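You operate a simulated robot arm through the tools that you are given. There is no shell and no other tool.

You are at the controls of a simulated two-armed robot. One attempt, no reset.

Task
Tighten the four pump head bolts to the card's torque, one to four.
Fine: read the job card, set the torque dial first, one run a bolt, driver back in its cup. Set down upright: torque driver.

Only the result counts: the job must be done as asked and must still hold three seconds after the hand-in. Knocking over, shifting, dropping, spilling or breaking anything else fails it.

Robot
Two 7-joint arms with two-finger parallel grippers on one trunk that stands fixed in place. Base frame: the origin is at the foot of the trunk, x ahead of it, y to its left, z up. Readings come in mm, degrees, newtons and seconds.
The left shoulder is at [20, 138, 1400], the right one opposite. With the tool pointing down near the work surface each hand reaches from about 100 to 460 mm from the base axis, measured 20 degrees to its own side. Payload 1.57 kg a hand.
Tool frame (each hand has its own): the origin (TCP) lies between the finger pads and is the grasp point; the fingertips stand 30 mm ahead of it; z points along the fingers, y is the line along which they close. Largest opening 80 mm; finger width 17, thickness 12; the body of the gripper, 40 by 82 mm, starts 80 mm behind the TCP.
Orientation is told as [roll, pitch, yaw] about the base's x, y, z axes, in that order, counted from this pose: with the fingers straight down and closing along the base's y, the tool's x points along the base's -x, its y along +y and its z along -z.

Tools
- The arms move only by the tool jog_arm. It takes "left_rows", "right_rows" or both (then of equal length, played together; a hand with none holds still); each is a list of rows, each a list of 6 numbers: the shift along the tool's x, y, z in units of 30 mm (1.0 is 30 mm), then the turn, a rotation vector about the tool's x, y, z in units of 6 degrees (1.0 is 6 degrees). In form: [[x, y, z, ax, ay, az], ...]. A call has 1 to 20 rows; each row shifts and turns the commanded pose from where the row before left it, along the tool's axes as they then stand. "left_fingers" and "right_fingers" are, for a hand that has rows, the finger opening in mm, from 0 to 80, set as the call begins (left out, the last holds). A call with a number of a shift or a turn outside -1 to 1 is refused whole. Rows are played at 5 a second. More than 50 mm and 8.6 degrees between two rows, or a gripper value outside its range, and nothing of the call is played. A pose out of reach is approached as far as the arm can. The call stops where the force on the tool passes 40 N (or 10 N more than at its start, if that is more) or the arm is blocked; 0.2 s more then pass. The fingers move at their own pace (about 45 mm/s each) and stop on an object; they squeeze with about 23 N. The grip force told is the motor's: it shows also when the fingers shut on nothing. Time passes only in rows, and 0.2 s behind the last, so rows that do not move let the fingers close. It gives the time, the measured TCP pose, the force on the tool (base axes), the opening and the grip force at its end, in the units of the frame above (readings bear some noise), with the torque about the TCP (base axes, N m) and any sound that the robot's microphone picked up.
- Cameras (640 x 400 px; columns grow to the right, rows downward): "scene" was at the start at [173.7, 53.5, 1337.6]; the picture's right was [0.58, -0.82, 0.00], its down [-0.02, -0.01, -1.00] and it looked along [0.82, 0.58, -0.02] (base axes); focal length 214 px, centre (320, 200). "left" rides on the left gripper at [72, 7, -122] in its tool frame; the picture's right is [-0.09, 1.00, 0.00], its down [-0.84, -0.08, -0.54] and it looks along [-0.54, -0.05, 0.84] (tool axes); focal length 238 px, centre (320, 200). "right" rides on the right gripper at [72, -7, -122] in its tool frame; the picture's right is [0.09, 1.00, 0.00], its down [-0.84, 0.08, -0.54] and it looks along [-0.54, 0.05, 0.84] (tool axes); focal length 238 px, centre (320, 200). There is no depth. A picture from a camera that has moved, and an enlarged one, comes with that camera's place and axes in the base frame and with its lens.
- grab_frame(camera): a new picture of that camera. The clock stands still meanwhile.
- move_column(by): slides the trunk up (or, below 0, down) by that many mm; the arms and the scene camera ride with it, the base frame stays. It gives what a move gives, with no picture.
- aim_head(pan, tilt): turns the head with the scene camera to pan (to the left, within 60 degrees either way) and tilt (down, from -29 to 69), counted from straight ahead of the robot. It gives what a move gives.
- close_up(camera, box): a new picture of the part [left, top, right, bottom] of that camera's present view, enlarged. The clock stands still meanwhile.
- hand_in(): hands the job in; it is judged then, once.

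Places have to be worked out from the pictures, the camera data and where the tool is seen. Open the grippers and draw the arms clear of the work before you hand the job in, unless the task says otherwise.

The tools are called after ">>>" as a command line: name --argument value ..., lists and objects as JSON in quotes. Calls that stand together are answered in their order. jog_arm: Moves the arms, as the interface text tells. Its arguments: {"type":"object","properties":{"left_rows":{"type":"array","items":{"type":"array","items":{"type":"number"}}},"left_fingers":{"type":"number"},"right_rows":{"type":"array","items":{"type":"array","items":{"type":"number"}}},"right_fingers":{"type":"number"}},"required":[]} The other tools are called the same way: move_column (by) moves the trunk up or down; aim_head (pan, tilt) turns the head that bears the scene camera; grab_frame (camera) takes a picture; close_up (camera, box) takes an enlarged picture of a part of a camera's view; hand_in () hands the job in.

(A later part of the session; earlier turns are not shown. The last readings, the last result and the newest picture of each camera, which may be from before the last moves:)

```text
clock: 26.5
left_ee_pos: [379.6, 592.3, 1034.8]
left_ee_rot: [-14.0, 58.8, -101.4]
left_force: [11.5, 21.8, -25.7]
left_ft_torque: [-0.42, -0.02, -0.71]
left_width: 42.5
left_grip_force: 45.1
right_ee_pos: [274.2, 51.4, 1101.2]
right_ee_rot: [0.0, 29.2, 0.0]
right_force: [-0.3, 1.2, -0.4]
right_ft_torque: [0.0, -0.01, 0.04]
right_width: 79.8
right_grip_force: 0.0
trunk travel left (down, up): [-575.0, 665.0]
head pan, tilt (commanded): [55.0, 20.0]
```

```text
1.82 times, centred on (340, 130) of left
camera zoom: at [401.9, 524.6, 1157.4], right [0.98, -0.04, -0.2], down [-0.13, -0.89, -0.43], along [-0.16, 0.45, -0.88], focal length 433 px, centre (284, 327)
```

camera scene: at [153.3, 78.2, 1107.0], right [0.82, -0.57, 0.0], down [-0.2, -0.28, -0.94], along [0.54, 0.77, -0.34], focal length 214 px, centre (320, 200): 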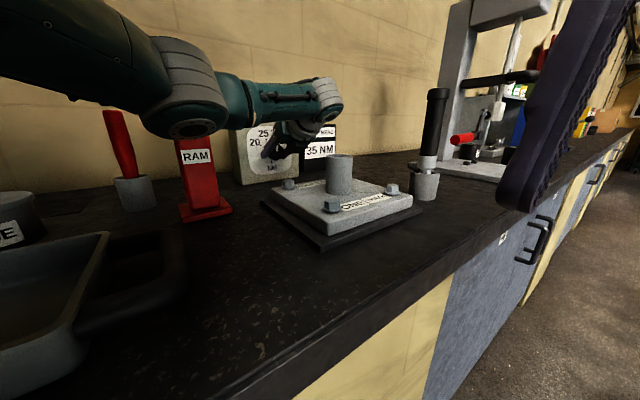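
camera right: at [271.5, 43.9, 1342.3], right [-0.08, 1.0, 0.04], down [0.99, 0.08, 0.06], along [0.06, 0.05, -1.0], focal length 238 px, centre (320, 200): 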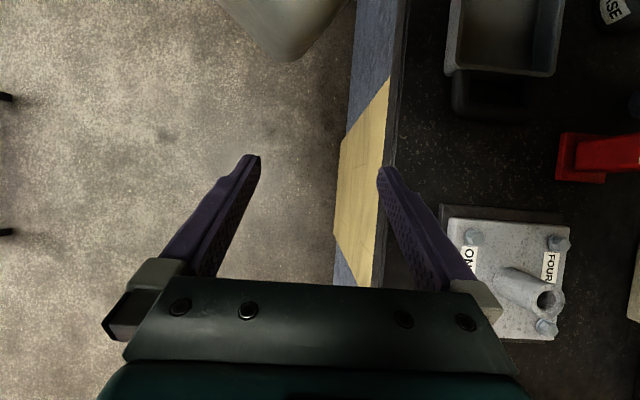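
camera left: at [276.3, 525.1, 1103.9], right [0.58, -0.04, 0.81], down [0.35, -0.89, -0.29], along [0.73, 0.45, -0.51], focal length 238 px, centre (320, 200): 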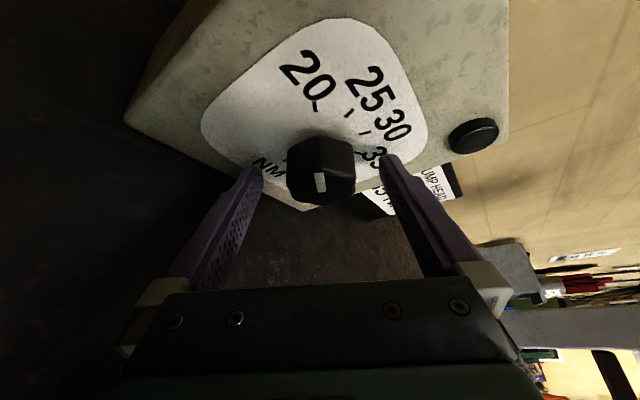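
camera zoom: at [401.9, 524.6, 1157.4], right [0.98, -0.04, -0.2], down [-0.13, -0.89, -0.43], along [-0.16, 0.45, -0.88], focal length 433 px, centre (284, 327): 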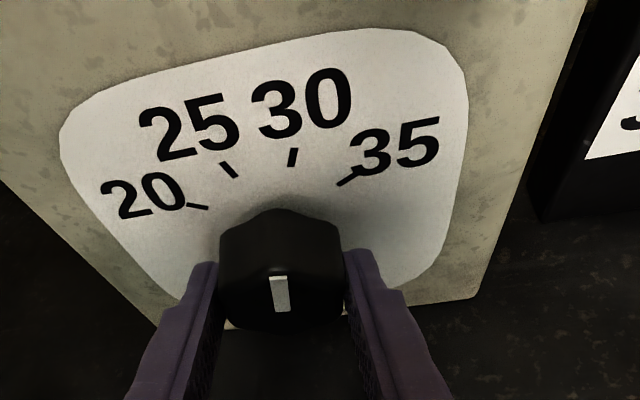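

66° done, the knob follows firmly (pointer bar fixed in the hand view). I trim the offset and continue 18°.

>>> jog_arm --left_rows '[[-0.016, 0.018, 0.036, 0, 0, 0], [0, 0, 0, 0.506, 0.009, 0.8625], [0, 0, 0, 0.506, 0.009, 0.8625], [0, 0, 0, 0.506, 0.009, 0.8625]]'

```text
clock: 27.5
left_ee_pos: [380.5, 591.5, 1035.5]
left_ee_rot: [-43.0, 51.7, -125.7]
left_force: [0.3, 0.4, 4.2]
left_ft_torque: [-0.81, -0.07, 0.17]
left_width: 42.3
left_grip_force: 44.8
right_ee_pos: [275.0, 51.2, 1100.5]
right_ee_rot: [0.1, 29.2, 0.0]
right_force: [-0.4, -0.2, -0.4]
right_ft_torque: [-0.01, -0.01, 0.02]
right_width: 80.1
right_grip_force: 0.1
trunk travel left (down, up): [-575.0, 665.0]
head pan, tilt (commanded): [55.0, 20.0]
```

Forces are near zero now, 84° done. I turn another 18°.

>>> jog_arm --left_rows '[[0, 0, 0, 0.506, 0.009, 0.8625], [0, 0, 0, 0.506, 0.009, 0.8625], [0, 0, 0, 0.506, 0.009, 0.8625]]'

>>> grab_frame --camera "scene"

>>> close_up --camera "left" --box '[200, 20, 480, 240]'

```text
clock: 27.8
left_ee_pos: [379.8, 591.6, 1036.9]
left_ee_rot: [-45.1, 50.3, -127.9]
left_force: [10.3, 12.8, -5.7]
left_ft_torque: [0.2, -0.05, 0.94]
left_width: 41.9
left_grip_force: 45.4
left hand out of reach, approached as far as the arm can: row 1
right_ee_pos: [275.3, 52.4, 1100.8]
right_ee_rot: [0.1, 29.2, 0.1]
right_force: [-0.6, 0.8, 0.6]
right_ft_torque: [-0.02, 0.02, -0.02]
right_width: 80.2
right_grip_force: 0.1
trunk travel left (down, up): [-575.0, 665.0]
head pan, tilt (commanded): [55.0, 20.0]
stopped in row 1 (left hand): the force on the tool passed its limit at 61 N (the readings are from after the stop); the commanded pose is now the measured one
```

```text
taken
camera scene: at [154.3, 78.8, 1107.1], right [0.82, -0.57, 0.0], down [-0.19, -0.28, -0.94], along [0.54, 0.77, -0.34], focal length 214 px, centre (320, 200)
```

scene: 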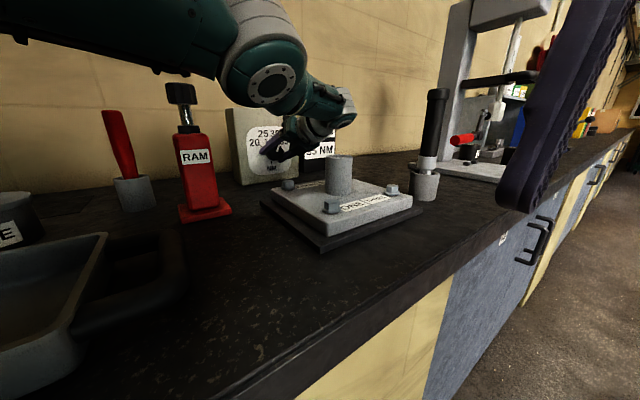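

```text
1.82 times, centred on (340, 130) of left
camera zoom: at [440.8, 523.3, 1142.8], right [0.85, -0.05, -0.52], down [-0.28, -0.89, -0.36], along [-0.44, 0.45, -0.77], focal length 433 px, centre (284, 327)
```

zoom: 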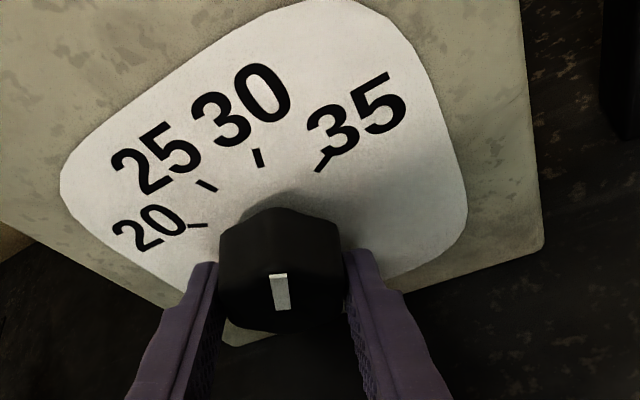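

The wrist reached its limit at about 86° (pointer near 30). I open the fingers, keep them around the knob, and turn back 60° to regrasp.

>>> jog_arm --left_rows '[[0, 0, 0, 0, 0, 0], [0, 0, 0, 0, 0, 0], [0, 0, 0, 0, 0, 0], [0, 0, 0, 0, 0, 0]]' --left_fingers 80

>>> close_up --camera "left" --box '[200, 20, 480, 240]'

```text
clock: 28.8
left_ee_pos: [378.7, 588.6, 1034.4]
left_ee_rot: [-45.3, 50.1, -128.0]
left_force: [0.4, -0.5, -0.3]
left_ft_torque: [-0.01, 0.01, 0.0]
left_width: 80.1
left_grip_force: 0.0
right_ee_pos: [274.6, 50.6, 1101.2]
right_ee_rot: [-0.2, 29.3, 0.1]
right_force: [0.1, -0.3, 0.1]
right_ft_torque: [-0.01, 0.01, 0.01]
right_width: 79.9
right_grip_force: 0.1
trunk travel left (down, up): [-575.0, 665.0]
head pan, tilt (commanded): [55.0, 20.0]
```

```text
1.82 times, centred on (340, 130) of left
camera zoom: at [439.7, 522.0, 1141.4], right [0.85, -0.05, -0.52], down [-0.28, -0.89, -0.36], along [-0.45, 0.45, -0.77], focal length 433 px, centre (284, 327)
```

zoom: 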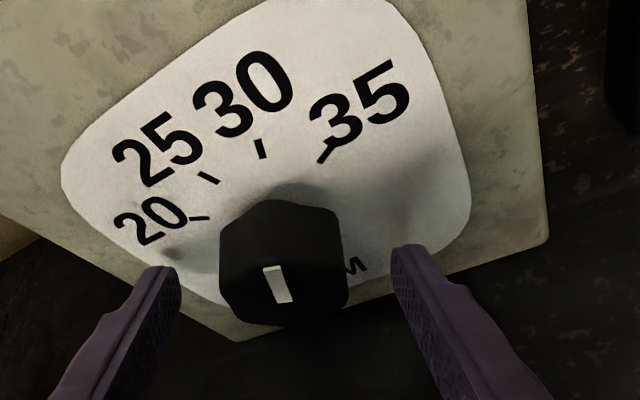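

The knob stays near 30 after release. I rotate the open hand back 60° around it.

>>> jog_arm --left_rows '[[0, 0, 0, -0.506, -0.009, -0.8625], [0, 0, 0, -0.506, -0.009, -0.8625], [0, 0, 0, -0.506, -0.009, -0.8625], [0, 0, 0, -0.506, -0.009, -0.8625], [0, 0, 0, -0.506, -0.009, -0.8625], [0, 0, 0, -0.506, -0.009, -0.8625], [0, 0, 0, -0.506, -0.009, -0.8625], [0, 0, 0, -0.506, -0.009, -0.8625], [0, 0, 0, -0.506, -0.009, -0.8625], [0, 0, 0, -0.506, -0.009, -0.8625]]'

>>> close_up --camera "left" --box '[200, 20, 480, 240]'

>>> grab_frame --camera "scene"

```text
clock: 29.7
left_ee_pos: [397.8, 599.0, 1028.9]
left_ee_rot: [-16.7, 58.1, -103.6]
left_force: [-18.7, -25.3, 11.1]
left_ft_torque: [-0.47, 0.21, -0.87]
left_width: 80.1
left_grip_force: 0.1
left hand out of reach, approached as far as the arm can: row 1, 2, 3, 4
right_ee_pos: [271.4, 48.8, 1100.5]
right_ee_rot: [-0.3, 29.5, -0.1]
right_force: [0.2, -0.4, -1.3]
right_ft_torque: [-0.03, 0.02, 0.01]
right_width: 80.0
right_grip_force: 0.0
trunk travel left (down, up): [-575.0, 665.0]
head pan, tilt (commanded): [55.0, 20.0]
stopped in row 4 (left hand): the force on the tool passed its limit at 72 N (the readings are from after the stop); the commanded pose is now the measured one
```

```text
1.82 times, centred on (340, 130) of left
camera zoom: at [423.4, 533.5, 1149.8], right [0.97, -0.04, -0.23], down [-0.13, -0.9, -0.42], along [-0.19, 0.44, -0.88], focal length 433 px, centre (284, 327)
```

zoom: 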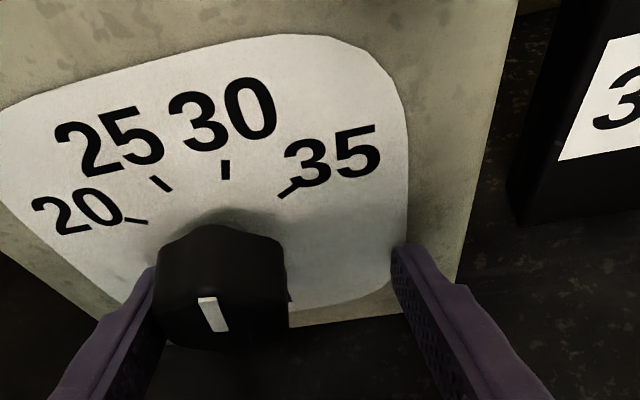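

```text
taken
camera scene: at [151.3, 74.9, 1106.5], right [0.82, -0.57, 0.0], down [-0.2, -0.28, -0.94], along [0.54, 0.77, -0.35], focal length 214 px, centre (320, 200)
```

scene: 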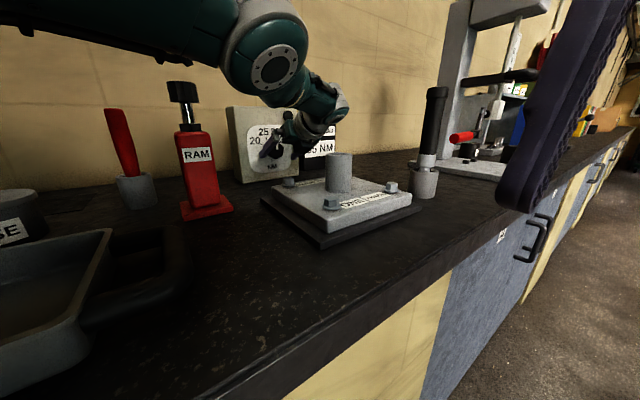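

The IK drifted 18 mm sideways at this posture and a finger pushed the knob (stopped by force). I re-centre the hand and back straight out to re-posture in free space, then check the dial.

>>> jog_arm --left_rows '[[-0.016, -0.587, -0.177, 0, 0, 0]]'

```text
clock: 30.1
left_ee_pos: [398.0, 599.3, 1027.9]
left_ee_rot: [-16.5, 58.2, -103.5]
left_force: [-21.4, -29.1, 11.9]
left_ft_torque: [-0.21, 0.22, -0.81]
left_width: 80.2
left_grip_force: 0.1
left hand out of reach, approached as far as the arm can: row 1
right_ee_pos: [271.8, 48.0, 1099.0]
right_ee_rot: [-0.3, 29.5, -0.2]
right_force: [0.4, 0.0, 0.3]
right_ft_torque: [0.0, 0.02, 0.01]
right_width: 80.0
right_grip_force: 0.1
trunk travel left (down, up): [-575.0, 665.0]
head pan, tilt (commanded): [55.0, 20.0]
```

The arm didn't move; it is at a limit in that direction. I try withdrawing along the finger axis instead.

>>> jog_arm --left_rows '[[0, -0.2, -0.5, 0, 0, 0], [0, 0, -0.7, 0, 0, 0]]'

```text
clock: 30.7
left_ee_pos: [401.6, 587.3, 1046.4]
left_ee_rot: [-18.5, 58.5, -104.0]
left_force: [-40.8, 15.5, 2.7]
left_ft_torque: [0.35, 0.49, -0.26]
left_width: 80.4
left_grip_force: 0.2
left hand out of reach, approached as far as the arm can: row 1, 2
right_ee_pos: [269.2, 52.2, 1099.5]
right_ee_rot: [0.1, 29.7, 0.0]
right_force: [-0.5, 0.4, 0.7]
right_ft_torque: [0.0, 0.01, -0.02]
right_width: 80.0
right_grip_force: 0.1
trunk travel left (down, up): [-575.0, 665.0]
head pan, tilt (commanded): [55.0, 20.0]
```

It withdraws; the left finger still drags on the knob's side. I continue backing out along the finger axis.

>>> jog_arm --left_rows '[[0, 0, -0.8, 0, 0, 0], [0, 0, -0.8, 0, 0, 0]]'

>>> grab_frame --camera "left"

>>> grab_frame --camera "scene"

```text
clock: 31.1
left_ee_pos: [404.3, 578.2, 1055.7]
left_ee_rot: [-19.7, 58.7, -103.7]
left_force: [-20.1, 2.7, 8.1]
left_ft_torque: [-0.02, 0.74, 0.4]
left_width: 79.8
left_grip_force: 0.0
left hand out of reach, approached as far as the arm can: row 1
right_ee_pos: [274.2, 52.1, 1100.9]
right_ee_rot: [0.2, 29.5, -0.1]
right_force: [0.6, 0.6, -0.1]
right_ft_torque: [-0.01, 0.03, 0.04]
right_width: 80.1
right_grip_force: 0.0
trunk travel left (down, up): [-575.0, 665.0]
head pan, tilt (commanded): [55.0, 20.0]
stopped in row 1 (left hand): the force on the tool passed its limit at 57 N (the readings are from after the stop); the commanded pose is now the measured one
```

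```text
taken
camera left: at [435.2, 511.8, 1176.2], right [0.97, 0.01, -0.25], down [-0.1, -0.89, -0.44], along [-0.23, 0.45, -0.86], focal length 238 px, centre (320, 200)
```

left: 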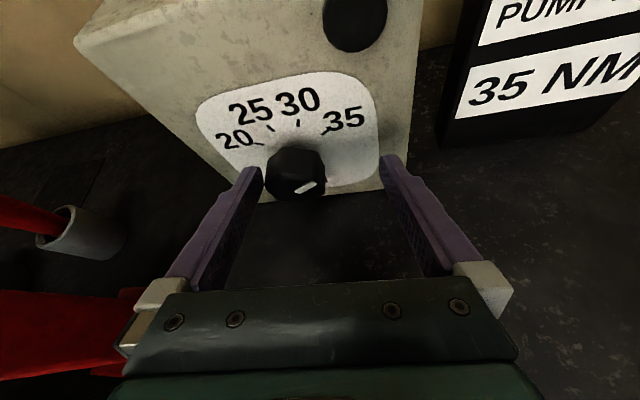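

```text
taken
camera scene: at [151.9, 78.6, 1107.0], right [0.82, -0.57, 0.0], down [-0.2, -0.28, -0.94], along [0.54, 0.77, -0.34], focal length 214 px, centre (320, 200)
```

scene: 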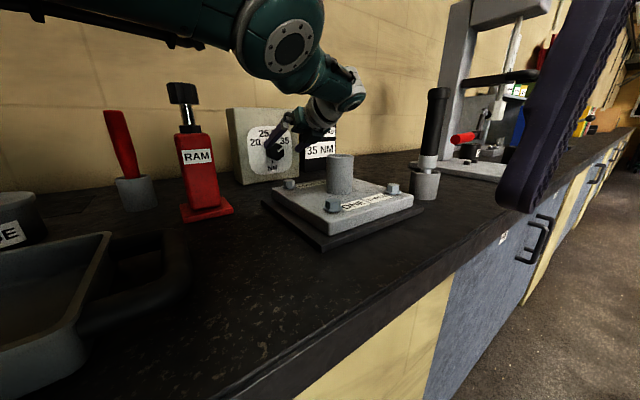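

Dragging turned the pointer past 35 and the arm is stretched nearly straight (wrist ≈480 mm from the shoulder), which explains the stuck IK. I swing the hand about its wrist to free the left finger from the knob, and then will lift off with the trunk.

>>> jog_arm --left_rows '[[0, -0.35, 0, 0.48, 0, 0], [0, -0.35, 0, 0.48, 0, 0]]'

>>> grab_frame --camera "left"

```text
clock: 31.7
left_ee_pos: [390.0, 572.8, 1060.5]
left_ee_rot: [-23.7, 58.4, -103.2]
left_force: [-0.4, -0.1, -0.5]
left_ft_torque: [-0.01, 0.0, 0.03]
left_width: 79.9
left_grip_force: 0.0
right_ee_pos: [274.7, 51.5, 1100.2]
right_ee_rot: [0.0, 29.3, 0.0]
right_force: [-0.1, -0.8, -0.1]
right_ft_torque: [-0.01, 0.03, 0.01]
right_width: 79.9
right_grip_force: 0.1
trunk travel left (down, up): [-575.0, 665.0]
head pan, tilt (commanded): [55.0, 20.0]
```

```text
taken
camera left: at [431.0, 507.9, 1177.6], right [0.95, 0.08, -0.29], down [-0.06, -0.9, -0.44], along [-0.29, 0.43, -0.85], focal length 238 px, centre (320, 200)
```

left: 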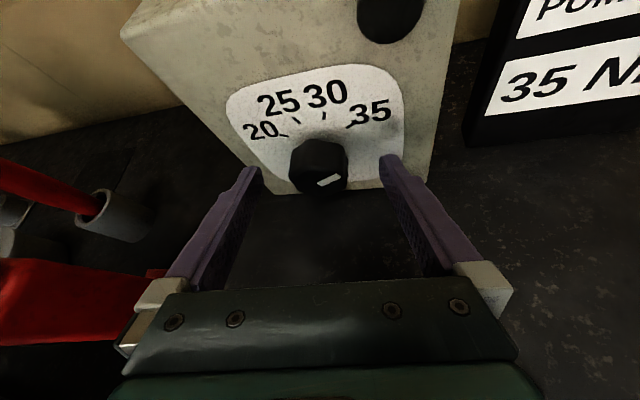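

The finger is free with zero force. I zoom in to read the pointer and check the dial box hasn't shifted.

>>> close_up --camera "left" --box '[220, 60, 420, 210]'

>>> close_up --camera "scene" --box '[215, 95, 345, 195]'

```text
2.67 times, centred on (320, 135) of left
camera zoom: at [431.0, 507.9, 1177.6], right [0.95, 0.08, -0.29], down [-0.06, -0.9, -0.44], along [-0.29, 0.43, -0.85], focal length 636 px, centre (320, 373)
```

zoom: 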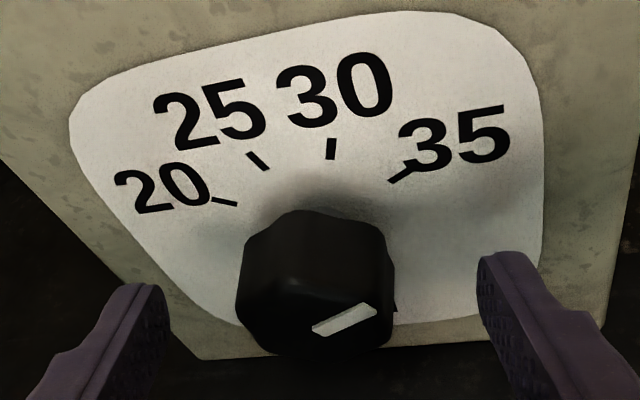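

```text
4.00 times, centred on (280, 145) of scene
camera zoom: at [153.3, 77.6, 1106.9], right [0.82, -0.57, 0.0], down [-0.2, -0.28, -0.94], along [0.54, 0.77, -0.34], focal length 858 px, centre (480, 420)
```

zoom: 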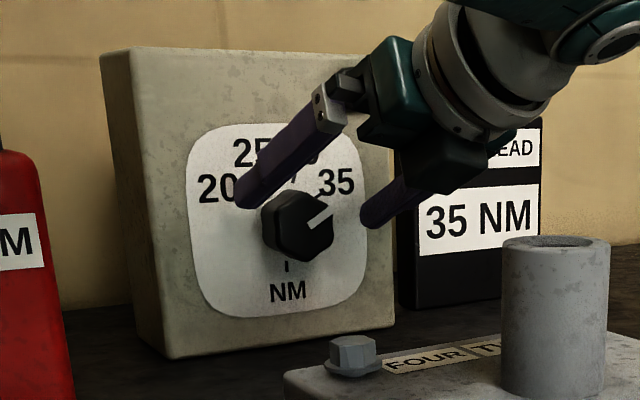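

The pointer appears at about +63…69°, i.e. at or slightly past 35, and the box hasn't visibly moved. I lift the hand clear with the trunk for an unobstructed look.

>>> move_column --by 120

>>> aim_head --pan 55 --tilt 25

>>> grab_frame --camera "scene"

>>> grab_frame --camera "left"

```text
clock: 33.2
left_ee_pos: [390.6, 573.0, 1178.1]
left_ee_rot: [-23.8, 58.4, -103.2]
left_force: [-0.3, 0.3, 0.7]
left_ft_torque: [-0.01, 0.01, 0.02]
left_width: 79.9
left_grip_force: 0.0
right_ee_pos: [275.4, 50.1, 1220.4]
right_ee_rot: [-0.1, 29.3, 0.0]
right_force: [0.1, 0.1, 0.1]
right_ft_torque: [0.04, 0.0, -0.01]
right_width: 79.9
right_grip_force: 0.0
trunk travel left (down, up): [-695.0, 545.0]
head pan, tilt (commanded): [55.0, 20.0]
```

```text
clock: 33.9
left_ee_pos: [389.8, 574.0, 1179.0]
left_ee_rot: [-23.8, 58.5, -103.2]
left_force: [-0.5, -0.1, -0.7]
left_ft_torque: [-0.02, 0.0, 0.03]
left_width: 80.0
left_grip_force: 0.1
right_ee_pos: [275.3, 51.1, 1219.8]
right_ee_rot: [0.0, 29.3, 0.0]
right_force: [-0.7, 0.0, 0.1]
right_ft_torque: [-0.04, 0.0, 0.05]
right_width: 79.8
right_grip_force: 0.1
trunk travel left (down, up): [-695.0, 545.0]
head pan, tilt (commanded): [55.0, 25.0]
```

```text
taken
camera scene: at [152.7, 76.8, 1218.9], right [0.82, -0.57, 0.0], down [-0.24, -0.35, -0.91], along [0.52, 0.74, -0.42], focal length 214 px, centre (320, 200)
```

scene: 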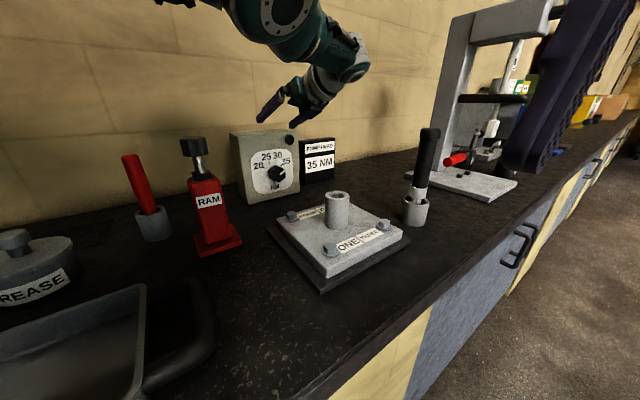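

```text
taken
camera left: at [430.5, 508.5, 1297.7], right [0.95, 0.08, -0.29], down [-0.06, -0.9, -0.44], along [-0.3, 0.43, -0.85], focal length 238 px, centre (320, 200)
```

left: 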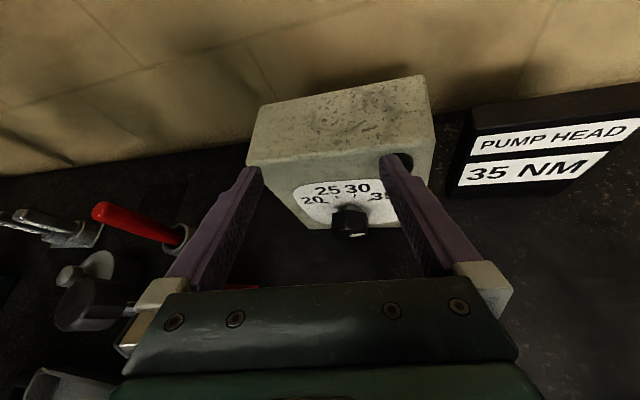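

>>> close_up --camera "scene" --box '[250, 145, 306, 195]'

>>> close_up --camera "scene" --box '[225, 125, 345, 215]'

```text
8.00 times, centred on (278, 170) of scene
camera zoom: at [152.7, 76.8, 1218.9], right [0.82, -0.57, 0.0], down [-0.24, -0.35, -0.91], along [0.52, 0.74, -0.42], focal length 1716 px, centre (656, 440)
```

zoom: 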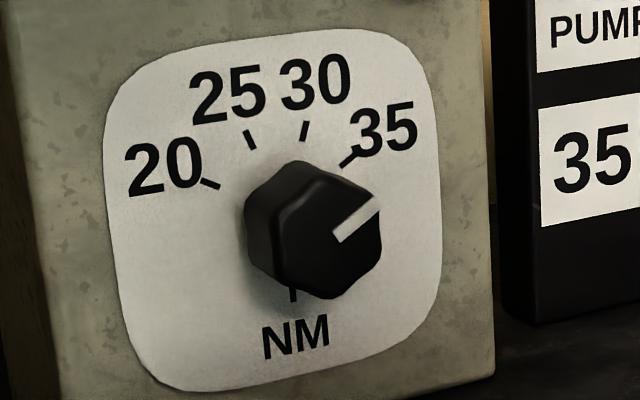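

```text
4.44 times, centred on (285, 170) of scene
camera zoom: at [152.7, 76.8, 1218.9], right [0.82, -0.57, 0.0], down [-0.24, -0.35, -0.91], along [0.52, 0.74, -0.42], focal length 953 px, centre (476, 333)
```

zoom: 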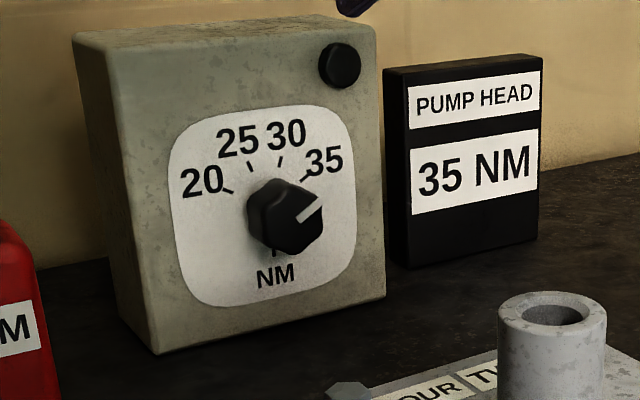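

The pointer is parallel to the 35 tick (both ≈57° in the rectified view): dial set to 35. Next the driver; I raise the trunk for clearance and pull the hand inward away from the stretched posture.

>>> move_column --by 100

>>> jog_arm --left_rows '[[-0.38, -0.407, -0.496, 0, 0, 0], [-0.38, -0.407, -0.496, 0, 0, 0], [-0.38, -0.407, -0.496, 0, 0, 0], [-0.38, -0.407, -0.496, 0, 0, 0]]'

```text
clock: 35.2
left_ee_pos: [389.2, 572.9, 1279.5]
left_ee_rot: [-24.0, 58.4, -103.1]
left_force: [0.4, -0.4, 0.2]
left_ft_torque: [-0.02, -0.02, -0.01]
left_width: 79.9
left_grip_force: 0.0
right_ee_pos: [274.4, 51.7, 1321.5]
right_ee_rot: [-0.1, 29.2, 0.1]
right_force: [-0.3, 0.1, 0.0]
right_ft_torque: [0.01, 0.01, -0.02]
right_width: 79.9
right_grip_force: 0.0
trunk travel left (down, up): [-795.0, 445.0]
head pan, tilt (commanded): [55.0, 25.0]
```

```text
clock: 36.2
left_ee_pos: [410.5, 513.6, 1272.3]
left_ee_rot: [-24.2, 58.5, -103.1]
left_force: [-0.4, 0.2, 0.4]
left_ft_torque: [-0.02, -0.01, 0.02]
left_width: 79.9
left_grip_force: 0.0
left hand out of reach, approached as far as the arm can: row 1, 2, 3, 4
right_ee_pos: [274.4, 51.5, 1319.7]
right_ee_rot: [0.1, 29.3, 0.0]
right_force: [-0.1, -0.6, -0.5]
right_ft_torque: [-0.01, 0.03, -0.01]
right_width: 80.2
right_grip_force: 0.0
trunk travel left (down, up): [-795.0, 445.0]
head pan, tilt (commanded): [55.0, 25.0]
```

Motion inward is limited by the wrist bend at this heading. I swing the hand about its wrist toward +x, which unbends it.

>>> jog_arm --left_rows '[[0.14, 0.623, -0.03, -0.8517, 0.2114, 0.4795], [0.14, 0.623, -0.03, -0.8517, 0.2114, 0.4795], [0.14, 0.623, -0.03, -0.8517, 0.2114, 0.4795], [0.14, 0.623, -0.03, -0.8517, 0.2114, 0.4795], [0.14, 0.623, -0.03, -0.8517, 0.2114, 0.4795]]'

>>> grab_frame --camera "scene"

```text
clock: 37.4
left_ee_pos: [507.3, 514.2, 1271.9]
left_ee_rot: [-24.0, 58.4, -133.3]
left_force: [0.2, 0.3, -1.0]
left_ft_torque: [-0.01, 0.01, -0.01]
left_width: 79.9
left_grip_force: 0.0
right_ee_pos: [274.2, 51.6, 1320.2]
right_ee_rot: [0.0, 29.2, -0.1]
right_force: [-0.2, -0.8, 0.2]
right_ft_torque: [-0.01, -0.01, -0.01]
right_width: 80.0
right_grip_force: 0.0
trunk travel left (down, up): [-795.0, 445.0]
head pan, tilt (commanded): [55.0, 25.0]
```

```text
taken
camera scene: at [152.7, 76.8, 1318.9], right [0.82, -0.57, 0.0], down [-0.24, -0.35, -0.91], along [0.52, 0.74, -0.42], focal length 214 px, centre (320, 200)
```

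scene: 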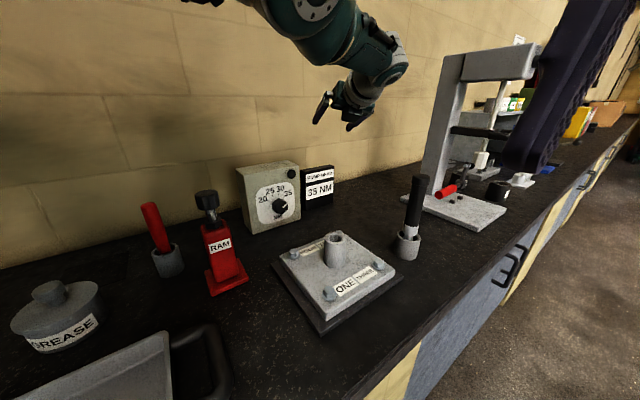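

The swing works. I continue it another 54° while drawing the wrist toward −y, ending behind the driver, still well above it.

>>> jog_arm --left_rows '[[0.047, 0.803, -0.2, -0.8517, 0.2114, 0.4795], [0.047, 0.803, -0.2, -0.8517, 0.2114, 0.4795], [0.047, 0.803, -0.2, -0.8517, 0.2114, 0.4795], [0.047, 0.803, -0.2, -0.8517, 0.2114, 0.4795]]'

>>> jog_arm --left_rows '[[0.047, 0.803, -0.2, -0.8517, 0.2114, 0.4795], [0.047, 0.803, -0.2, -0.8517, 0.2114, 0.4795], [0.047, 0.803, -0.2, -0.8517, 0.2114, 0.4795], [0.047, 0.803, -0.2, -0.8517, 0.2114, 0.4795], [0.047, 0.803, -0.2, -0.8517, 0.2114, 0.4795]]'

>>> grab_frame --camera "scene"

>>> grab_frame --camera "left"

```text
clock: 38.4
left_ee_pos: [583.8, 450.5, 1269.3]
left_ee_rot: [-24.0, 58.3, -157.3]
left_force: [1.2, -0.8, -0.4]
left_ft_torque: [0.02, -0.01, -0.01]
left_width: 79.9
left_grip_force: 0.0
left hand out of reach, approached as far as the arm can: row 4
right_ee_pos: [274.9, 49.5, 1321.0]
right_ee_rot: [0.0, 29.3, 0.0]
right_force: [-0.7, 0.6, 0.0]
right_ft_torque: [-0.02, 0.0, 0.01]
right_width: 80.1
right_grip_force: 0.0
trunk travel left (down, up): [-795.0, 445.0]
head pan, tilt (commanded): [55.0, 25.0]
```

```text
clock: 39.6
left_ee_pos: [644.4, 339.0, 1262.2]
left_ee_rot: [-24.0, 58.3, 172.8]
left_force: [0.3, 0.5, 0.1]
left_ft_torque: [0.0, -0.01, 0.01]
left_width: 80.2
left_grip_force: 0.1
left hand out of reach, approached as far as the arm can: row 2, 3, 4, 5
right_ee_pos: [274.5, 50.8, 1319.7]
right_ee_rot: [0.0, 29.3, 0.0]
right_force: [0.8, 0.4, -0.1]
right_ft_torque: [0.0, -0.01, 0.0]
right_width: 80.0
right_grip_force: 0.2
trunk travel left (down, up): [-795.0, 445.0]
head pan, tilt (commanded): [55.0, 25.0]
```

```text
taken
camera scene: at [152.7, 76.8, 1318.9], right [0.82, -0.57, 0.0], down [-0.24, -0.35, -0.91], along [0.52, 0.74, -0.42], focal length 214 px, centre (320, 200)
```

scene: 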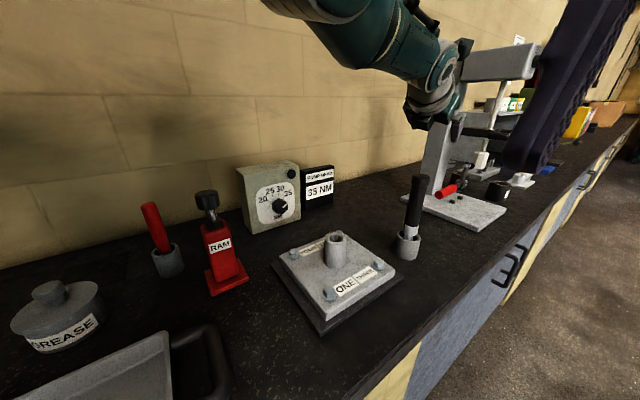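

```text
taken
camera left: at [581.7, 292.0, 1381.1], right [0.18, -0.94, -0.29], down [-0.9, -0.04, -0.44], along [0.4, 0.34, -0.85], focal length 238 px, centre (320, 200)
```

left: 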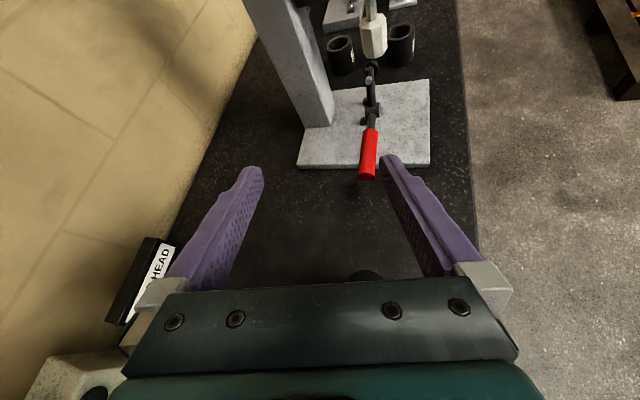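

The hand now heads toward the driver (azimuth ≈20°) but the arm is fully stretched. I fix the roll and then try pulling the hand back radially so the elbow bends.

>>> jog_arm --left_rows '[[0, 0, 0, 0, 0, -0.78], [0, 0, 0, 0, 0, -0.78], [0, 0, 0, 0, 0, -0.78]]'

>>> jog_arm --left_rows '[[-0.4, 0, -0.8, 0, 0, 0], [-0.4, 0, -0.8, 0, 0, 0], [-0.4, 0, -0.8, 0, 0, 0]]'

```text
clock: 40.4
left_ee_pos: [644.8, 338.1, 1260.7]
left_ee_rot: [0.1, 61.4, -159.7]
left_force: [-1.2, -0.3, -0.5]
left_ft_torque: [-0.01, 0.0, -0.01]
left_width: 80.1
left_grip_force: 0.0
right_ee_pos: [275.0, 51.3, 1320.0]
right_ee_rot: [-0.1, 29.3, -0.1]
right_force: [1.1, -0.2, -0.4]
right_ft_torque: [-0.01, 0.01, 0.01]
right_width: 80.0
right_grip_force: 0.1
trunk travel left (down, up): [-795.0, 445.0]
head pan, tilt (commanded): [55.0, 25.0]
```

```text
clock: 41.2
left_ee_pos: [644.9, 321.7, 1254.3]
left_ee_rot: [0.0, 61.4, -159.7]
left_force: [0.1, 0.8, 0.0]
left_ft_torque: [-0.04, 0.02, -0.01]
left_width: 80.2
left_grip_force: 0.1
left hand out of reach, approached as far as the arm can: row 1, 2, 3
right_ee_pos: [274.7, 49.8, 1320.6]
right_ee_rot: [-0.1, 29.3, 0.0]
right_force: [-0.1, 0.3, 0.3]
right_ft_torque: [0.0, 0.05, -0.03]
right_width: 80.0
right_grip_force: 0.0
trunk travel left (down, up): [-795.0, 445.0]
head pan, tilt (commanded): [55.0, 25.0]
```

Radial progress is slow because the elbow is almost straight; I repeat the pull with more rows to see if it opens up.

>>> jog_arm --left_rows '[[-0.5, 0, -0.95, 0, 0, 0], [-0.5, 0, -0.95, 0, 0, 0], [-0.5, 0, -0.95, 0, 0, 0], [-0.5, 0, -0.95, 0, 0, 0], [-0.5, 0, -0.95, 0, 0, 0], [-0.5, 0, -0.95, 0, 0, 0]]'

>>> grab_frame --camera "scene"

```text
clock: 42.6
left_ee_pos: [646.7, 285.0, 1237.9]
left_ee_rot: [0.0, 61.3, -159.9]
left_force: [-0.3, -0.7, -0.2]
left_ft_torque: [0.01, 0.0, -0.02]
left_width: 80.3
left_grip_force: 0.1
left hand out of reach, approached as far as the arm can: row 1, 2, 3, 4, 5, 6
right_ee_pos: [274.7, 51.7, 1321.1]
right_ee_rot: [0.0, 29.3, 0.0]
right_force: [-0.3, -0.6, -0.3]
right_ft_torque: [0.0, 0.0, 0.03]
right_width: 80.0
right_grip_force: 0.0
trunk travel left (down, up): [-795.0, 445.0]
head pan, tilt (commanded): [55.0, 25.0]
```

```text
taken
camera scene: at [152.7, 76.8, 1318.9], right [0.82, -0.57, 0.0], down [-0.24, -0.35, -0.91], along [0.52, 0.74, -0.42], focal length 214 px, centre (320, 200)
```

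scene: 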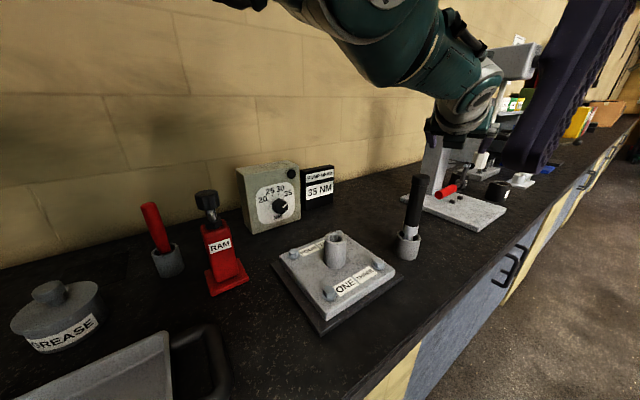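

Fitting the last positions shows the arm exactly straight (462 mm from a shoulder centre near [20,191]). I combine the inward pull with a downward pitch of the hand, which should make the solver bend the elbow.

>>> jog_arm --left_rows '[[-0.5, 0, -0.9, 0, -1, 0], [-0.5, 0, -0.9, 0, -1, 0], [-0.5, 0, -0.9, 0, -1, 0], [-0.5, 0, -0.9, 0, -1, 0]]'

```text
clock: 43.6
left_ee_pos: [599.5, 244.1, 1249.0]
left_ee_rot: [-0.2, 37.1, -159.7]
left_force: [0.0, 0.3, 0.2]
left_ft_torque: [-0.01, -0.03, -0.02]
left_width: 79.8
left_grip_force: 0.0
left hand out of reach, approached as far as the arm can: row 1, 2, 3, 4
right_ee_pos: [273.6, 51.7, 1320.0]
right_ee_rot: [-0.1, 29.2, 0.0]
right_force: [0.6, 0.2, 0.9]
right_ft_torque: [0.01, -0.02, -0.01]
right_width: 80.1
right_grip_force: 0.1
trunk travel left (down, up): [-795.0, 445.0]
head pan, tilt (commanded): [55.0, 25.0]
```

Still at full extension. I look at the arm to judge the elbow axis.

>>> aim_head --pan 45 --tilt 0

>>> grab_frame --camera "scene"

>>> aim_head --pan 60 --tilt -25

>>> grab_frame --camera "scene"

```text
clock: 44.5
left_ee_pos: [599.0, 243.7, 1249.3]
left_ee_rot: [-0.1, 37.3, -159.7]
left_force: [-0.9, 0.5, 0.1]
left_ft_torque: [0.02, -0.03, 0.0]
left_width: 80.1
left_grip_force: 0.0
right_ee_pos: [275.1, 51.8, 1320.5]
right_ee_rot: [0.0, 29.3, 0.1]
right_force: [-0.1, -0.1, 0.1]
right_ft_torque: [-0.02, -0.01, 0.0]
right_width: 80.0
right_grip_force: 0.0
trunk travel left (down, up): [-795.0, 445.0]
head pan, tilt (commanded): [45.0, 0.0]
```

```text
taken
camera scene: at [163.5, 65.0, 1359.2], right [0.71, -0.71, 0.0], down [0.0, 0.0, -1.0], along [0.71, 0.71, 0.0], focal length 214 px, centre (320, 200)
```

scene: 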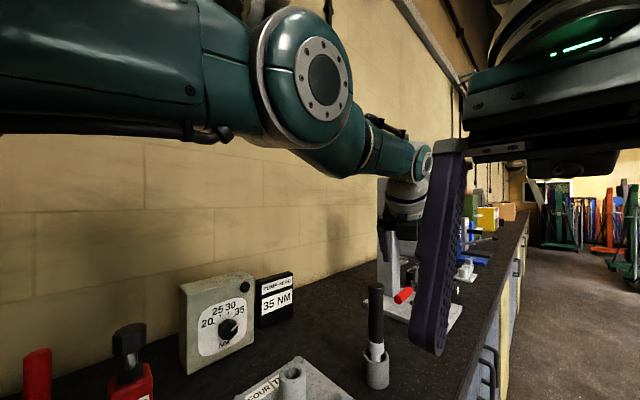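

```text
clock: 45.4
left_ee_pos: [599.3, 244.5, 1249.1]
left_ee_rot: [-0.1, 37.2, -159.6]
left_force: [-0.6, -0.1, -0.1]
left_ft_torque: [-0.01, -0.03, 0.01]
left_width: 79.8
left_grip_force: 0.0
right_ee_pos: [275.9, 50.7, 1321.2]
right_ee_rot: [0.0, 29.4, 0.1]
right_force: [0.5, -0.5, -0.3]
right_ft_torque: [0.02, -0.03, 0.02]
right_width: 79.9
right_grip_force: 0.1
trunk travel left (down, up): [-795.0, 445.0]
head pan, tilt (commanded): [60.0, -25.0]
```

```text
taken
camera scene: at [135.4, 62.8, 1394.9], right [0.87, -0.5, 0.0], down [0.21, 0.37, -0.91], along [0.45, 0.79, 0.42], focal length 214 px, centre (320, 200)
```

scene: 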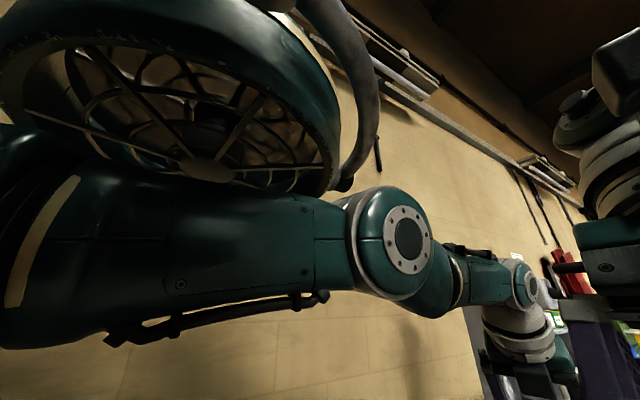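

The arm is visibly straight with the elbow axis roughly horizontal. I try the opposite: pitch up while pulling inward.

>>> jog_arm --left_rows '[[-0.7, 0, -0.55, 0, 1, 0], [-0.65, 0, -0.65, 0, 1, 0], [-0.6, 0, -0.7, 0, 1, 0], [-0.55, 0, -0.75, 0, 1, 0]]'

```text
clock: 46.4
left_ee_pos: [640.9, 191.5, 1237.7]
left_ee_rot: [-0.2, 61.4, -159.7]
left_force: [-0.5, 0.4, -0.2]
left_ft_torque: [-0.04, -0.01, 0.0]
left_width: 80.1
left_grip_force: 0.1
left hand out of reach, approached as far as the arm can: row 1, 2, 3, 4
right_ee_pos: [274.8, 50.5, 1320.2]
right_ee_rot: [0.0, 29.3, 0.0]
right_force: [0.6, 0.5, 0.3]
right_ft_torque: [0.01, 0.03, 0.0]
right_width: 80.4
right_grip_force: 0.2
trunk travel left (down, up): [-795.0, 445.0]
head pan, tilt (commanded): [60.0, -25.0]
```

Still straight. The elbow should pick up a share of larger pitch rotations, so I try a long continuous pitch-down about the wrist with a slight inward bias.

>>> jog_arm --left_rows '[[-0.83, 0, -0.2, 0, -1, 0], [-0.83, 0, -0.2, 0, -1, 0], [-0.83, 0, -0.15, 0, -1, 0], [-0.83, 0, -0.1, 0, -1, 0], [-0.9, 0, -0.1, 0, -1, 0], [-0.9, 0, -0.05, 0, -1, 0], [-0.9, 0, 0, 0, -1, 0], [-0.9, 0, 0, 0, -1, 0]]'

>>> grab_frame --camera "scene"

```text
clock: 48.2
left_ee_pos: [506.6, 125.8, 1117.0]
left_ee_rot: [0.0, 13.1, -159.7]
left_force: [0.2, 0.0, -0.3]
left_ft_torque: [0.0, -0.01, -0.02]
left_width: 80.2
left_grip_force: 0.0
left hand out of reach, approached as far as the arm can: row 1, 2, 3, 5, 7, 8
right_ee_pos: [273.9, 50.9, 1321.3]
right_ee_rot: [-0.1, 29.3, -0.1]
right_force: [0.1, 0.0, -0.1]
right_ft_torque: [0.02, 0.02, 0.01]
right_width: 80.0
right_grip_force: 0.0
trunk travel left (down, up): [-795.0, 445.0]
head pan, tilt (commanded): [60.0, -25.0]
```

```text
taken
camera scene: at [135.4, 62.8, 1395.0], right [0.87, -0.5, 0.0], down [0.21, 0.37, -0.91], along [0.45, 0.78, 0.42], focal length 214 px, centre (320, 200)
```

scene: 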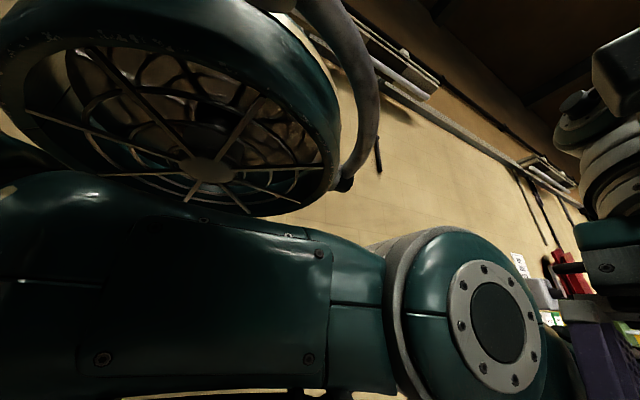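

The trap may be an elbow resting slightly past straight. I command a small outward stretch first, then a long pitch-up about the wrist with outward bias, and then test an inward row.

>>> jog_arm --left_rows '[[0.4, 0.26, 0.2, 0, 0, 0], [0.4, 0.26, 0.2, 0, 0, 0], [0.8, 0.05, 0, 0, 1, 0], [0.8, 0.05, 0, 0, 1, 0], [0.8, 0.05, 0, 0, 1, 0], [0.8, 0.05, 0, 0, 1, 0], [0.75, 0.05, 0.05, 0, 1, 0], [0.75, 0.05, 0.05, 0, 1, 0], [0.75, 0.05, 0.05, 0, 1, 0], [0.75, 0.05, 0.05, 0, 1, 0]]'

>>> jog_arm --left_rows '[[-0.5, -0.25, -0.85, 0, 0, 0], [-0.5, -0.25, -0.85, 0, 0, 0]]'

```text
clock: 50.4
left_ee_pos: [635.8, 178.6, 1220.1]
left_ee_rot: [0.0, 61.4, -159.6]
left_force: [0.5, 0.0, 0.2]
left_ft_torque: [0.05, 0.0, 0.02]
left_width: 80.0
left_grip_force: 0.0
left hand out of reach, approached as far as the arm can: row 1, 2, 4, 6, 8, 9
right_ee_pos: [275.2, 51.5, 1321.0]
right_ee_rot: [-0.1, 29.2, 0.0]
right_force: [0.1, -0.1, 0.5]
right_ft_torque: [0.0, -0.01, 0.06]
right_width: 80.0
right_grip_force: 0.0
trunk travel left (down, up): [-795.0, 445.0]
head pan, tilt (commanded): [60.0, -25.0]
```

```text
clock: 51.0
left_ee_pos: [627.8, 161.6, 1203.8]
left_ee_rot: [-0.1, 61.3, -159.6]
left_force: [0.2, 0.1, 0.2]
left_ft_torque: [-0.03, -0.03, 0.0]
left_width: 80.1
left_grip_force: 0.1
left hand out of reach, approached as far as the arm can: row 1, 2
right_ee_pos: [274.5, 49.2, 1320.4]
right_ee_rot: [-0.4, 29.2, -0.2]
right_force: [-5.2, -15.6, -9.2]
right_ft_torque: [0.04, 0.04, -0.15]
right_width: 65.9
right_grip_force: 0.1
trunk travel left (down, up): [-795.0, 445.0]
head pan, tilt (commanded): [60.0, -25.0]
```

The left arm is brushing the right hand's finger. I move the right hand away to the right first.

>>> jog_arm --right_rows '[[0, -1, 0, 0, 0, 0], [0, -1, 0, 0, 0, 0], [0, -1, 0, 0, 0, 0], [0, -1, 0, 0, 0, 0], [0, -1, 0, 0, 0, 0], [0, -1, 0, 0, 0, 0]]' --right_fingers 80

>>> aim_head --pan 25 --tilt 20

>>> grab_frame --camera "scene"

```text
clock: 52.4
left_ee_pos: [627.0, 159.5, 1202.6]
left_ee_rot: [-0.1, 61.3, -159.8]
left_force: [-0.1, -0.5, 0.6]
left_ft_torque: [0.0, -0.03, 0.0]
left_width: 80.3
left_grip_force: 0.0
right_ee_pos: [267.1, -126.9, 1306.6]
right_ee_rot: [-0.7, 32.5, 0.6]
right_force: [-0.2, 0.7, 0.6]
right_ft_torque: [0.02, 0.01, 0.03]
right_width: 79.8
right_grip_force: 0.0
trunk travel left (down, up): [-795.0, 445.0]
head pan, tilt (commanded): [60.0, -25.0]
```

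```text
clock: 53.5
left_ee_pos: [626.3, 161.2, 1203.3]
left_ee_rot: [0.0, 61.2, -159.8]
left_force: [0.4, 0.1, -0.2]
left_ft_torque: [0.01, -0.01, 0.04]
left_width: 80.0
left_grip_force: 0.1
right_ee_pos: [268.1, -127.5, 1305.6]
right_ee_rot: [-0.7, 32.3, 0.2]
right_force: [-0.6, 0.0, 1.0]
right_ft_torque: [0.01, 0.0, -0.03]
right_width: 79.7
right_grip_force: 0.1
trunk travel left (down, up): [-795.0, 445.0]
head pan, tilt (commanded): [25.0, 20.0]
```

```text
taken
camera scene: at [184.2, 40.7, 1327.0], right [0.42, -0.91, 0.0], down [-0.31, -0.14, -0.94], along [0.85, 0.4, -0.34], focal length 214 px, centre (320, 200)
```

scene: 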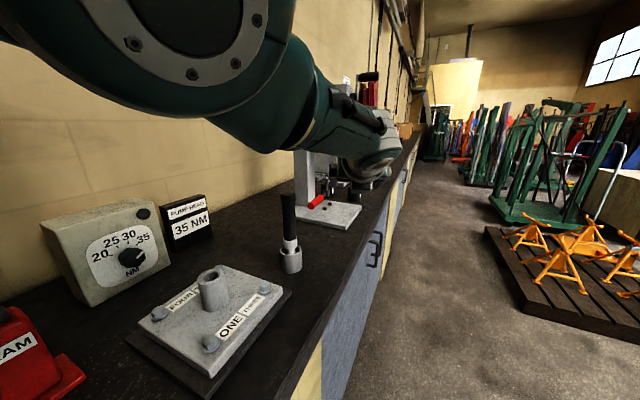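

The workspace is free now. I pitch the hand far down (past vertical) about its wrist so the wrist joint must share the turn with the elbow.

>>> jog_arm --left_rows '[[-0.75, 0, -0.04, 0, -1, 0], [-0.75, 0, -0.04, 0, -1, 0], [-0.75, 0, -0.04, 0, -1, 0], [-0.75, 0, -0.04, 0, -1, 0], [-0.75, 0, -0.04, 0, -1, 0], [-0.75, 0, -0.04, 0, -1, 0], [-0.75, 0, -0.04, 0, -1, 0], [-0.75, 0, -0.04, 0, -1, 0], [-0.8, 0, -0.04, 0, -1, 0], [-0.8, 0, -0.04, 0, -1, 0], [-0.8, 0, -0.04, 0, -1, 0], [-0.8, 0, -0.04, 0, -1, 0], [-0.8, 0, -0.04, 0, -1, 0], [-0.8, 0, -0.04, 0, -1, 0], [-0.8, 0, -0.04, 0, -1, 0], [-0.8, 0, -0.04, 0, -1, 0]]'

>>> grab_frame --camera "scene"

```text
clock: 56.9
left_ee_pos: [337.5, 44.4, 1127.0]
left_ee_rot: [0.0, -34.9, -159.6]
left_force: [0.0, 0.3, -0.8]
left_ft_torque: [-0.01, 0.0, -0.01]
left_width: 80.1
left_grip_force: 0.0
left hand out of reach, approached as far as the arm can: row 4, 9, 12, 14
right_ee_pos: [267.1, -129.9, 1307.4]
right_ee_rot: [-0.5, 32.4, -0.2]
right_force: [-0.2, -0.5, -0.1]
right_ft_torque: [-0.02, 0.0, 0.05]
right_width: 79.9
right_grip_force: 0.2
trunk travel left (down, up): [-795.0, 445.0]
head pan, tilt (commanded): [25.0, 20.0]
```

```text
taken
camera scene: at [184.3, 40.7, 1327.0], right [0.42, -0.91, 0.0], down [-0.31, -0.14, -0.94], along [0.85, 0.4, -0.34], focal length 214 px, centre (320, 200)
```

scene: 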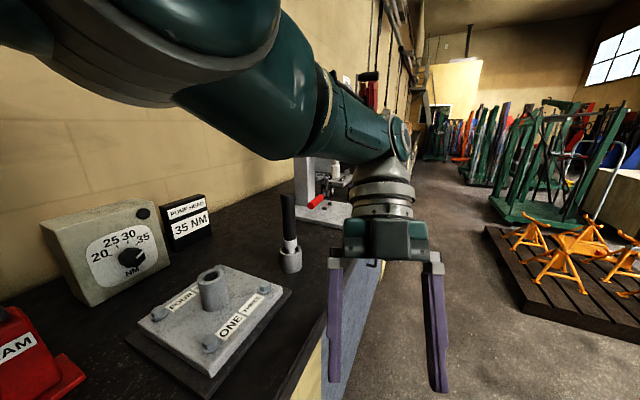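

I test an inward radial pull from this bent-wrist posture.

>>> jog_arm --left_rows '[[-0.81, -0.51, 0.24, 0, 0, 0], [-0.81, -0.51, 0.24, 0, 0, 0], [-0.81, -0.51, 0.24, 0, 0, 0]]'

```text
clock: 57.7
left_ee_pos: [337.7, 45.7, 1127.5]
left_ee_rot: [0.0, -34.8, -159.6]
left_force: [0.0, 1.1, -0.4]
left_ft_torque: [-0.01, -0.01, 0.0]
left_width: 80.3
left_grip_force: 0.1
left hand out of reach, approached as far as the arm can: row 1, 2, 3
right_ee_pos: [268.0, -129.3, 1306.3]
right_ee_rot: [-0.4, 32.4, -0.2]
right_force: [-0.5, -0.4, 0.8]
right_ft_torque: [-0.01, -0.05, -0.01]
right_width: 79.9
right_grip_force: 0.1
trunk travel left (down, up): [-795.0, 445.0]
head pan, tilt (commanded): [25.0, 20.0]
```

Pure radial pull gives exactly zero, so it is the straight-elbow singularity, likely with the elbow a hair past straight. I now stretch outward while pitching up (to bring the elbow to zero), then pitch up with a growing inward bias so it bends the right way.

>>> jog_arm --left_rows '[[1.0, 0.18, -0.118, 0, 1, 0], [0.99, 0.18, -0.1, 0, 1, 0], [0.99, 0.18, -0.05, 0, 1, 0], [0.732, 0, -0.038, 0, 1, 0], [0.732, 0, -0.038, 0, 1, 0], [0.652, -0.054, -0.06, 0, 1, 0], [0.652, -0.054, -0.065, 0, 1, 0], [0.655, -0.054, -0.07, 0, 1, 0], [0.66, -0.054, -0.08, 0, 1, 0], [0.665, -0.054, -0.09, 0, 1, 0], [0.675, -0.054, -0.095, 0, 1, 0], [0.62, -0.108, -0.168, 0, 1, 0], [0.64, -0.108, -0.175, 0, 1, 0], [0.65, -0.108, -0.185, 0, 1, 0], [0.65, -0.18, -0.3, 0, 1, 0], [0.665, -0.18, -0.31, 0, 1, 0]]'

```text
clock: 61.1
left_ee_pos: [623.0, 151.1, 1200.8]
left_ee_rot: [-0.2, 61.4, -159.7]
left_force: [-0.1, -0.5, 0.6]
left_ft_torque: [0.02, 0.02, 0.0]
left_width: 80.0
left_grip_force: 0.1
left hand out of reach, approached as far as the arm can: row 1, 2, 3, 7, 9, 11, 12, 13, 14, 15, 16
right_ee_pos: [268.5, -131.4, 1306.9]
right_ee_rot: [-0.3, 32.4, -0.3]
right_force: [-0.5, -0.7, -0.5]
right_ft_torque: [-0.02, 0.0, 0.02]
right_width: 79.9
right_grip_force: 0.1
trunk travel left (down, up): [-795.0, 445.0]
head pan, tilt (commanded): [25.0, 20.0]
```

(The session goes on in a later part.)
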